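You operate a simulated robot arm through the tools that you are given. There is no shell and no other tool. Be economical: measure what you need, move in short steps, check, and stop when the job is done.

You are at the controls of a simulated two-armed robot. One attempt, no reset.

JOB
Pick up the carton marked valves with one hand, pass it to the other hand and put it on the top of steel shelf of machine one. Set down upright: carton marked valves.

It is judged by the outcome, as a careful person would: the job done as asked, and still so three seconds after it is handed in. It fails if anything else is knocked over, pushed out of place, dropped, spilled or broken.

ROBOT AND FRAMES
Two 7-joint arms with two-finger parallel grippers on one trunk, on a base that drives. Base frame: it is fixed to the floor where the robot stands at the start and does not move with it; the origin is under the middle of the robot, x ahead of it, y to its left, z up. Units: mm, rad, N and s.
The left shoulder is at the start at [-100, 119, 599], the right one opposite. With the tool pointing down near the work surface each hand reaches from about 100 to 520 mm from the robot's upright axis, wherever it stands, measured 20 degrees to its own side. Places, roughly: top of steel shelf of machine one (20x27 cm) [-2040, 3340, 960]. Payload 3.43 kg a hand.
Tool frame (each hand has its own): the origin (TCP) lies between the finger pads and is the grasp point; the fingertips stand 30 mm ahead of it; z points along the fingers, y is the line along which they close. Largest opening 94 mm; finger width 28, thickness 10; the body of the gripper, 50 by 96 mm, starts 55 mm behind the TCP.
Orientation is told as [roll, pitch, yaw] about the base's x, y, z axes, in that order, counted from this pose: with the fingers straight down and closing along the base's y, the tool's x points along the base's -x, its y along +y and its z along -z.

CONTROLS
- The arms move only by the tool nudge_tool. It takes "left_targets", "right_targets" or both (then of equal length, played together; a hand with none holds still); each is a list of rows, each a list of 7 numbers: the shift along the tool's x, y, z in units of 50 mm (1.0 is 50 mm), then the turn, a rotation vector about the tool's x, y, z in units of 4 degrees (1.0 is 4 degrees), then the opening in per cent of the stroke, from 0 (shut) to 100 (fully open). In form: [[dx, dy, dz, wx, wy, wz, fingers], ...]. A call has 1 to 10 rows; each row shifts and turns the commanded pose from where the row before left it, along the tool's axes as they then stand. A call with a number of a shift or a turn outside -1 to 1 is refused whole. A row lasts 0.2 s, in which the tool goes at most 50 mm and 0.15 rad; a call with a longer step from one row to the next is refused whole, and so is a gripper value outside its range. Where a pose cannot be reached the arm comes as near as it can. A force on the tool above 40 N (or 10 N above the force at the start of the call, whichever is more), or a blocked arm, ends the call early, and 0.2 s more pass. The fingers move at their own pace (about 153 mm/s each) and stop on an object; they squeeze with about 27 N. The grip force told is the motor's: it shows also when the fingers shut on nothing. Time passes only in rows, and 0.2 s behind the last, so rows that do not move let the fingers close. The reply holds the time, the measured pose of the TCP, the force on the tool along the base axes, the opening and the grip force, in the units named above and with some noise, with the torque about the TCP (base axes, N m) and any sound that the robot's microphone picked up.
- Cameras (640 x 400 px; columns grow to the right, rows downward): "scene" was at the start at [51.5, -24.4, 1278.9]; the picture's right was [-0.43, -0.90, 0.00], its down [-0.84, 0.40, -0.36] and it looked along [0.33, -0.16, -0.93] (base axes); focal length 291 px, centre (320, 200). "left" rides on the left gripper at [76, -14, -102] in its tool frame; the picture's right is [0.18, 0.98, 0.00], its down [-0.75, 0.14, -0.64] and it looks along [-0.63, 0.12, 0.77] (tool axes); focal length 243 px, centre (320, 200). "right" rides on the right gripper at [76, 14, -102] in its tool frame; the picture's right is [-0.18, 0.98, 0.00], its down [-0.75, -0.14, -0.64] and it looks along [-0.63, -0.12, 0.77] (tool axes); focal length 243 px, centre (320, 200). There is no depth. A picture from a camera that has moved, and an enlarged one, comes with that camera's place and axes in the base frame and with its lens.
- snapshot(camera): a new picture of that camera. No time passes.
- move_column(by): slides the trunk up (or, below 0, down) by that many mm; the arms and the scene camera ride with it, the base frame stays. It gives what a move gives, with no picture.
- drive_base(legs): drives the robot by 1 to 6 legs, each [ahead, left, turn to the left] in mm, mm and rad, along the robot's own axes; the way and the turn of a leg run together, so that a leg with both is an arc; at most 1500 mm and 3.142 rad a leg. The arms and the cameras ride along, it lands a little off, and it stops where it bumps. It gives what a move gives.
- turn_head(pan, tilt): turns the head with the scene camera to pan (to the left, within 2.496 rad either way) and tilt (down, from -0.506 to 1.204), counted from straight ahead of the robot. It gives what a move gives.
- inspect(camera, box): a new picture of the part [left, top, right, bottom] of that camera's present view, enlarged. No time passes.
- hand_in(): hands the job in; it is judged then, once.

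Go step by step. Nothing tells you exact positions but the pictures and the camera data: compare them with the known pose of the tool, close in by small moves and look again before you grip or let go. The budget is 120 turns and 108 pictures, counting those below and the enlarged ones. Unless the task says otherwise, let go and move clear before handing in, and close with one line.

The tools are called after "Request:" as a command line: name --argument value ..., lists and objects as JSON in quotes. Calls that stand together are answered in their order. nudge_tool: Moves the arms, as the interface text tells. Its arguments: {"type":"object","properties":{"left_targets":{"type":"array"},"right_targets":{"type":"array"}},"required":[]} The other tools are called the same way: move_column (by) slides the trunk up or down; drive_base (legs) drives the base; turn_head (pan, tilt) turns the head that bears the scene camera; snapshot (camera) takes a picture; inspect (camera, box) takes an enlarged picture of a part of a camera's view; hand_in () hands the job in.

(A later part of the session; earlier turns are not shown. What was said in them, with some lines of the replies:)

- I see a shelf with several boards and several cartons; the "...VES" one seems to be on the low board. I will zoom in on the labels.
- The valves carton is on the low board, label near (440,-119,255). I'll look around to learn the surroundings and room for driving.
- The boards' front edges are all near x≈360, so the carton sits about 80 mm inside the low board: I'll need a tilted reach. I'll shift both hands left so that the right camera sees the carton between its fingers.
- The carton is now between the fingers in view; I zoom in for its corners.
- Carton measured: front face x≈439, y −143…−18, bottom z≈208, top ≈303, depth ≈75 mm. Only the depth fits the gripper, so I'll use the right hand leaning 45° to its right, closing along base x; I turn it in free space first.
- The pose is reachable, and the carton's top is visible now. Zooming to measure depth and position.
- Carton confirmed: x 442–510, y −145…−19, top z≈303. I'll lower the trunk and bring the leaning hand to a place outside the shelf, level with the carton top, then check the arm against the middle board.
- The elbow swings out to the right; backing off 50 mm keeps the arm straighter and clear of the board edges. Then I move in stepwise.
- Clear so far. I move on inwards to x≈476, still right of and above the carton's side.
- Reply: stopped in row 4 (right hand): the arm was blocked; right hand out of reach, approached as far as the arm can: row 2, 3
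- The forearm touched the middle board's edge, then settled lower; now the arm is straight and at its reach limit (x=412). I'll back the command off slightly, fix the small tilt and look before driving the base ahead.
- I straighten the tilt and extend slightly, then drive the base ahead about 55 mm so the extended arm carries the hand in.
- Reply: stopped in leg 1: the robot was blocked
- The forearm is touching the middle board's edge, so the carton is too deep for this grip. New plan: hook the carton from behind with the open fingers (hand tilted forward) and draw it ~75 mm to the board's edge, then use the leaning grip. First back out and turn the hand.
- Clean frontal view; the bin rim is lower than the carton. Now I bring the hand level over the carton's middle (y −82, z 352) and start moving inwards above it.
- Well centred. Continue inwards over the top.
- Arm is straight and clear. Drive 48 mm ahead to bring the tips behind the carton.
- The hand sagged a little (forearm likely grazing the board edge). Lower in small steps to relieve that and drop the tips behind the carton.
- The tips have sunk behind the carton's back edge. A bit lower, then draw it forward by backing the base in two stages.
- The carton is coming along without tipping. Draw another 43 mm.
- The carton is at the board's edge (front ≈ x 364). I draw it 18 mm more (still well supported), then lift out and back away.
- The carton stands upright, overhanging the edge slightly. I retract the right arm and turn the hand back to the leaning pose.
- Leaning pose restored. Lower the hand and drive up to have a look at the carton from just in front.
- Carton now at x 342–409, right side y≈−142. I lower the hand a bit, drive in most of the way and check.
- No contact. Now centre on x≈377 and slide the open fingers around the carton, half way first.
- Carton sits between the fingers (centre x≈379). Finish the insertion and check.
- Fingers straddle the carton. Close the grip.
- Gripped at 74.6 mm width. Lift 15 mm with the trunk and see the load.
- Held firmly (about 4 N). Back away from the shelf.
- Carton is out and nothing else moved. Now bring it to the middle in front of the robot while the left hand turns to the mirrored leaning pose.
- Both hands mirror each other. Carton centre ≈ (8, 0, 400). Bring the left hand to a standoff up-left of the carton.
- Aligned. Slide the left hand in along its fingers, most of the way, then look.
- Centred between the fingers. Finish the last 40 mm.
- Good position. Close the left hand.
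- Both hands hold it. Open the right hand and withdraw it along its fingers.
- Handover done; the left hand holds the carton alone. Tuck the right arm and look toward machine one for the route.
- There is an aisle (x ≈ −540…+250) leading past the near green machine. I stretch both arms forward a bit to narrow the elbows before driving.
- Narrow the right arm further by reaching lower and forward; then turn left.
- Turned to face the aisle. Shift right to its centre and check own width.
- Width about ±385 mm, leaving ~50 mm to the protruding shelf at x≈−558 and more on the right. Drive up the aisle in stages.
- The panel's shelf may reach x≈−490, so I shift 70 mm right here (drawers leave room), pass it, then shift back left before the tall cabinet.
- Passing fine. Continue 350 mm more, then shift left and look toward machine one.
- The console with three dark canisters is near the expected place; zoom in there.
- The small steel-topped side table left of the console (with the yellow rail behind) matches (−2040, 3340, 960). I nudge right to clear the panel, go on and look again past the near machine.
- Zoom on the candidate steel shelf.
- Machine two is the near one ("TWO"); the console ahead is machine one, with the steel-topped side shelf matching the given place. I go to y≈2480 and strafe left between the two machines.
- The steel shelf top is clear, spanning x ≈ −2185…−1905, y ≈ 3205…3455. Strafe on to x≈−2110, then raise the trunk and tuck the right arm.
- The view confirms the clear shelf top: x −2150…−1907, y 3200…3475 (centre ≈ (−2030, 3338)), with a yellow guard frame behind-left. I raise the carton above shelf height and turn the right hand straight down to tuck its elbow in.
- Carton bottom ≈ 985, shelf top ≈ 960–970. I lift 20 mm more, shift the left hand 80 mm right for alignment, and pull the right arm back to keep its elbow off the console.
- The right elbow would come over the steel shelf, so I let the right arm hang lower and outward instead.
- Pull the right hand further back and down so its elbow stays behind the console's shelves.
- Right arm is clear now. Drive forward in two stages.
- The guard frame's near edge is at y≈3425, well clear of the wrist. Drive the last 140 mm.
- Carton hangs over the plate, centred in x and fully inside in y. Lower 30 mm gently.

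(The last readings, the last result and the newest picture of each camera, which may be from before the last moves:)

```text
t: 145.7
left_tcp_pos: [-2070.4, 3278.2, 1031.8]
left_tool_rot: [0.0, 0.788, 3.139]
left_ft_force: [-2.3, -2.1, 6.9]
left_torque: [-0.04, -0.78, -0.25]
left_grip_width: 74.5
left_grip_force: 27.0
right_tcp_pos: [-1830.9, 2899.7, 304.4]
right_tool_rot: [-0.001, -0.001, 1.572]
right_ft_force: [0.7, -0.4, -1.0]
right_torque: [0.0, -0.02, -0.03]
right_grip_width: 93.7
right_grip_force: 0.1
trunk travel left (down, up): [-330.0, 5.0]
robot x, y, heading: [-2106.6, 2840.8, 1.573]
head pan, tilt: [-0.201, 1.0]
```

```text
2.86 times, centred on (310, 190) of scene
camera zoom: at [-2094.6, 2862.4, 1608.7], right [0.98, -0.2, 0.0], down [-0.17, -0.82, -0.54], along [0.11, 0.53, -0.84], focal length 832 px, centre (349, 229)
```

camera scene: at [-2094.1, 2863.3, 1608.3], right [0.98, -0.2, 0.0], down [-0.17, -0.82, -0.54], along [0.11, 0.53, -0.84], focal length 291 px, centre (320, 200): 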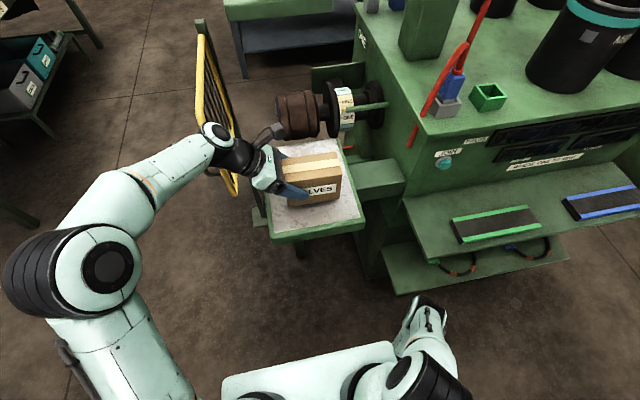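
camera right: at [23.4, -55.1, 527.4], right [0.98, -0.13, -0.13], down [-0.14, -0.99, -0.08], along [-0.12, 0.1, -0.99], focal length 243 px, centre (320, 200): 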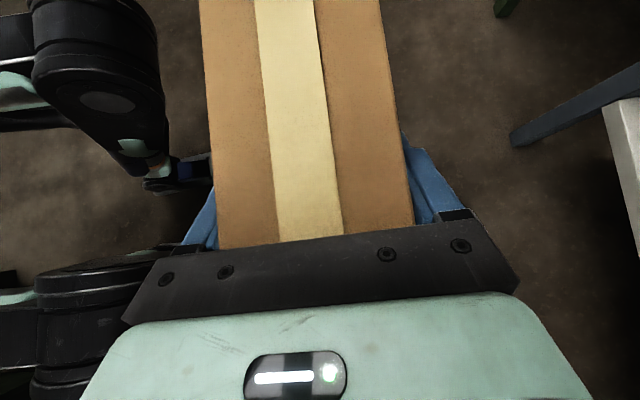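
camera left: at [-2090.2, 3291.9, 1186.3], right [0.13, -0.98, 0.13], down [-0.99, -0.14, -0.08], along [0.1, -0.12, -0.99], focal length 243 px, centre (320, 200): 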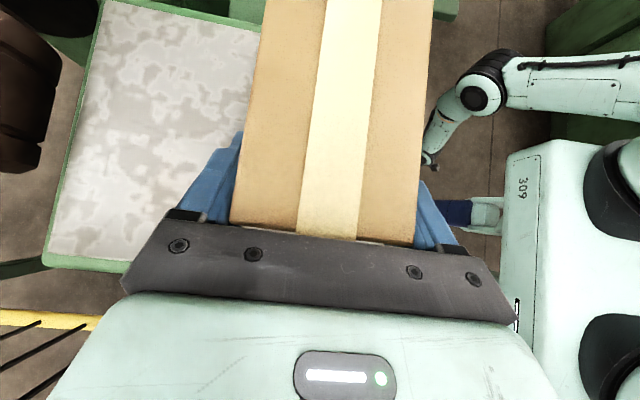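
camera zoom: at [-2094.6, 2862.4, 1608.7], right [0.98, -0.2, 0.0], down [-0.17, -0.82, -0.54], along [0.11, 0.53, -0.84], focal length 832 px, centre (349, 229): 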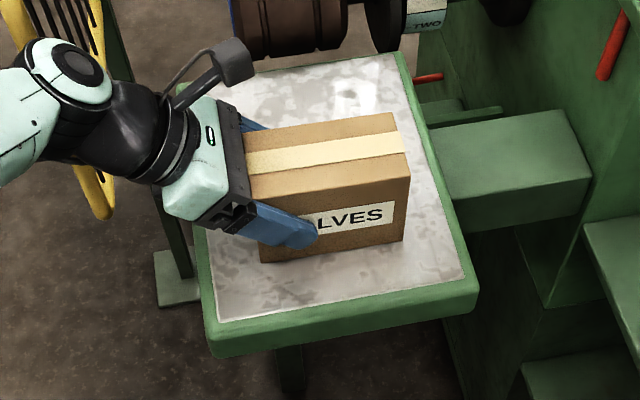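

Contact is felt (≈10 N upward). Ease off 2 mm so it rests lightly, then check.

Request:
nudge_tool --left_targets '[[0.03, 0, -0.03, 0, 0, 0, 0], [0, 0, 0, 0, 0, 0, 0]]'

Request:
turn_head --pan 0.1 --tilt 0.85

Request:
inspect --camera "scene" --box '[260, 140, 460, 290]'

```text
t: 146.3
left_tcp_pos: [-2071.7, 3278.1, 1032.7]
left_tool_rot: [0.004, 0.785, 3.143]
left_ft_force: [1.9, -1.2, 1.4]
left_torque: [0.14, -0.42, -0.11]
left_grip_width: 74.4
left_grip_force: 27.4
right_tcp_pos: [-1830.5, 2897.6, 304.9]
right_tool_rot: [0.003, 0.001, 1.573]
right_ft_force: [-0.4, 0.9, 0.6]
right_torque: [-0.02, 0.0, 0.0]
right_grip_width: 93.9
right_grip_force: 0.1
trunk travel left (down, up): [-330.0, 5.0]
robot x, y, heading: [-2108.2, 2842.1, 1.569]
head pan, tilt: [-0.201, 1.0]
```

```text
t: 147.1
left_tcp_pos: [-2070.3, 3278.0, 1032.4]
left_tool_rot: [0.003, 0.784, 3.142]
left_ft_force: [0.5, -0.6, 0.1]
left_torque: [0.06, -0.16, -0.11]
left_grip_width: 74.3
left_grip_force: 26.8
right_tcp_pos: [-1830.0, 2899.1, 303.5]
right_tool_rot: [0.001, 0.002, 1.573]
right_ft_force: [0.8, 0.2, -0.1]
right_torque: [0.0, 0.0, 0.02]
right_grip_width: 94.0
right_grip_force: 0.0
trunk travel left (down, up): [-330.0, 5.0]
robot x, y, heading: [-2108.5, 2842.1, 1.57]
head pan, tilt: [0.099, 0.85]
```

```text
2.67 times, centred on (360, 215) of scene
camera zoom: at [-2115.7, 2872.7, 1619.7], right [1.0, 0.1, 0.0], down [0.07, -0.75, -0.66], along [-0.06, 0.66, -0.75], focal length 776 px, centre (213, 160)
```

zoom: 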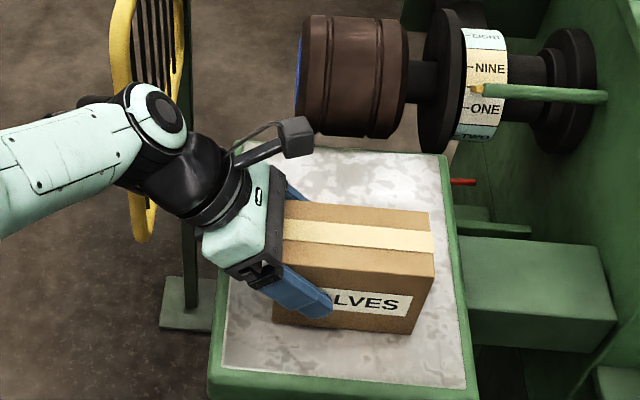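

Weight is on the shelf and the carton sits square. Open the hand.

Request:
nudge_tool --left_targets '[[0, 0, 0, 0, 0, 0, 85], [0, 0, 0, 0, 0, 0, 100], [0, 0, 0, 0, 0, 0, 100]]'

Request:
inspect --camera "scene" --box '[260, 140, 460, 290]'

Request:
snapshot --camera "left"

```text
t: 147.9
left_tcp_pos: [-2070.8, 3277.7, 1032.3]
left_tool_rot: [0.003, 0.785, 3.141]
left_ft_force: [0.0, -0.5, 0.7]
left_torque: [-0.02, -0.01, 0.02]
left_grip_width: 93.9
left_grip_force: 0.0
right_tcp_pos: [-1831.4, 2899.0, 305.4]
right_tool_rot: [0.001, 0.001, 1.572]
right_ft_force: [0.8, 0.8, -0.4]
right_torque: [0.02, -0.04, -0.04]
right_grip_width: 94.1
right_grip_force: 0.1
trunk travel left (down, up): [-330.0, 5.0]
robot x, y, heading: [-2110.8, 2839.4, 1.572]
head pan, tilt: [0.099, 0.85]
```

```text
2.67 times, centred on (360, 215) of scene
camera zoom: at [-2115.9, 2872.8, 1619.7], right [1.0, 0.1, 0.0], down [0.07, -0.75, -0.66], along [-0.07, 0.66, -0.75], focal length 776 px, centre (213, 160)
```

zoom: 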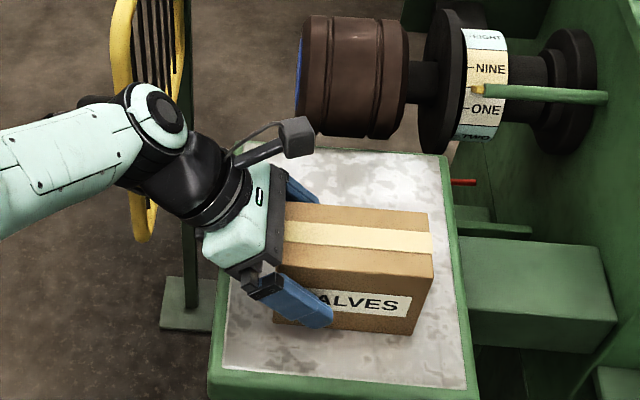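

```text
21 pictures are left
camera left: at [-2090.7, 3292.4, 1158.9], right [0.13, -0.98, 0.13], down [-0.99, -0.14, -0.08], along [0.1, -0.12, -0.99], focal length 243 px, centre (320, 200)
```

left: 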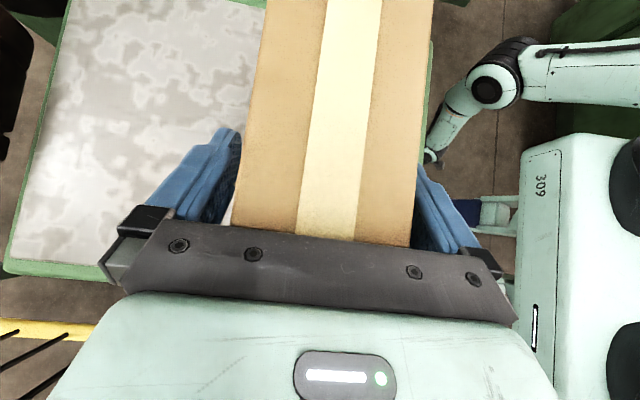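

Released and standing upright. Withdraw the hand along its fingers.

Request:
nudge_tool --left_targets '[[0, 0, -0.3, 0, 0, 0, 100], [0, 0, -0.5, 0, 0, 0, 100], [0, 0, -0.5, 0, 0, 0, 100], [0, 0, -0.6, 0, 0, 0, 100], [0, 0, -0.6, 0, 0, 0, 100], [0, 0, 0, 0, 0, 0, 100]]'

Request:
snapshot --camera "scene"

```text
t: 149.3
left_tcp_pos: [-2161.1, 3279.0, 1120.7]
left_tool_rot: [0.003, 0.785, 3.141]
left_ft_force: [0.4, 0.5, 0.7]
left_torque: [0.0, 0.0, -0.02]
left_grip_width: 93.9
left_grip_force: 0.1
right_tcp_pos: [-1830.0, 2898.6, 302.9]
right_tool_rot: [0.003, 0.002, 1.572]
right_ft_force: [0.3, -0.1, 0.2]
right_torque: [0.03, -0.01, 0.03]
right_grip_width: 93.8
right_grip_force: 0.1
trunk travel left (down, up): [-330.0, 5.0]
robot x, y, heading: [-2106.5, 2841.2, 1.566]
head pan, tilt: [0.099, 0.85]
```

```text
20 pictures are left
camera scene: at [-2115.6, 2872.9, 1619.7], right [1.0, 0.1, 0.0], down [0.07, -0.75, -0.66], along [-0.07, 0.66, -0.75], focal length 291 px, centre (320, 200)
```

scene: 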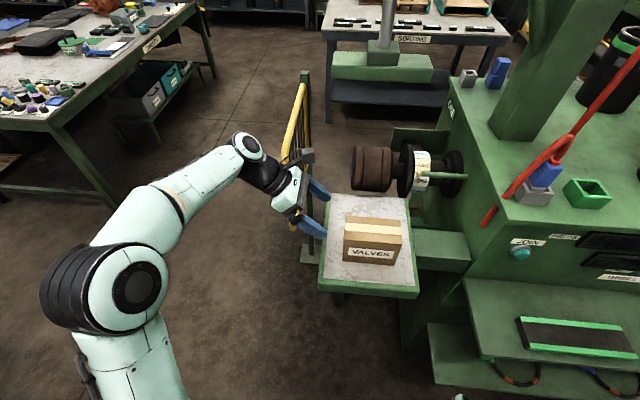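

The carton stands upright and free on the shelf, and the hand is beside it. I back the base away to be well clear.

Request:
drive_base --legs '[[-250, 0, 0]]'

Request:
snapshot --camera "scene"

```text
t: 151.1
left_tcp_pos: [-2159.2, 3028.0, 1121.2]
left_tool_rot: [0.002, 0.785, 3.141]
left_ft_force: [0.7, 0.1, -0.9]
left_torque: [-0.01, -0.03, -0.01]
left_grip_width: 94.0
left_grip_force: 0.0
right_tcp_pos: [-1830.9, 2649.3, 303.8]
right_tool_rot: [0.002, 0.001, 1.57]
right_ft_force: [-0.6, -0.7, 0.8]
right_torque: [0.0, 0.01, 0.0]
right_grip_width: 93.9
right_grip_force: 0.1
trunk travel left (down, up): [-330.0, 5.0]
robot x, y, heading: [-2105.8, 2588.9, 1.568]
head pan, tilt: [0.099, 0.85]
```

```text
19 pictures are left
camera scene: at [-2116.1, 2622.2, 1619.9], right [1.0, 0.1, 0.0], down [0.07, -0.75, -0.66], along [-0.06, 0.66, -0.75], focal length 291 px, centre (320, 200)
```

scene: 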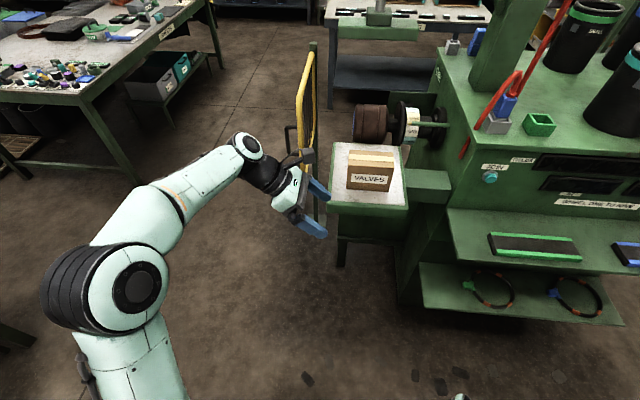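

The valves carton stands upright on machine one's steel shelf and the robot is clear, so I hand in.

Request:
hand_in

```text
The job is handed in.
```

The carton marked valves was picked up with the right hand, passed to the left, and set upright on the steel shelf of machine one. I saw nothing else knocked over or moved, though the right arm bumped the storage shelf's middle board during the first attempts to reach the carton.
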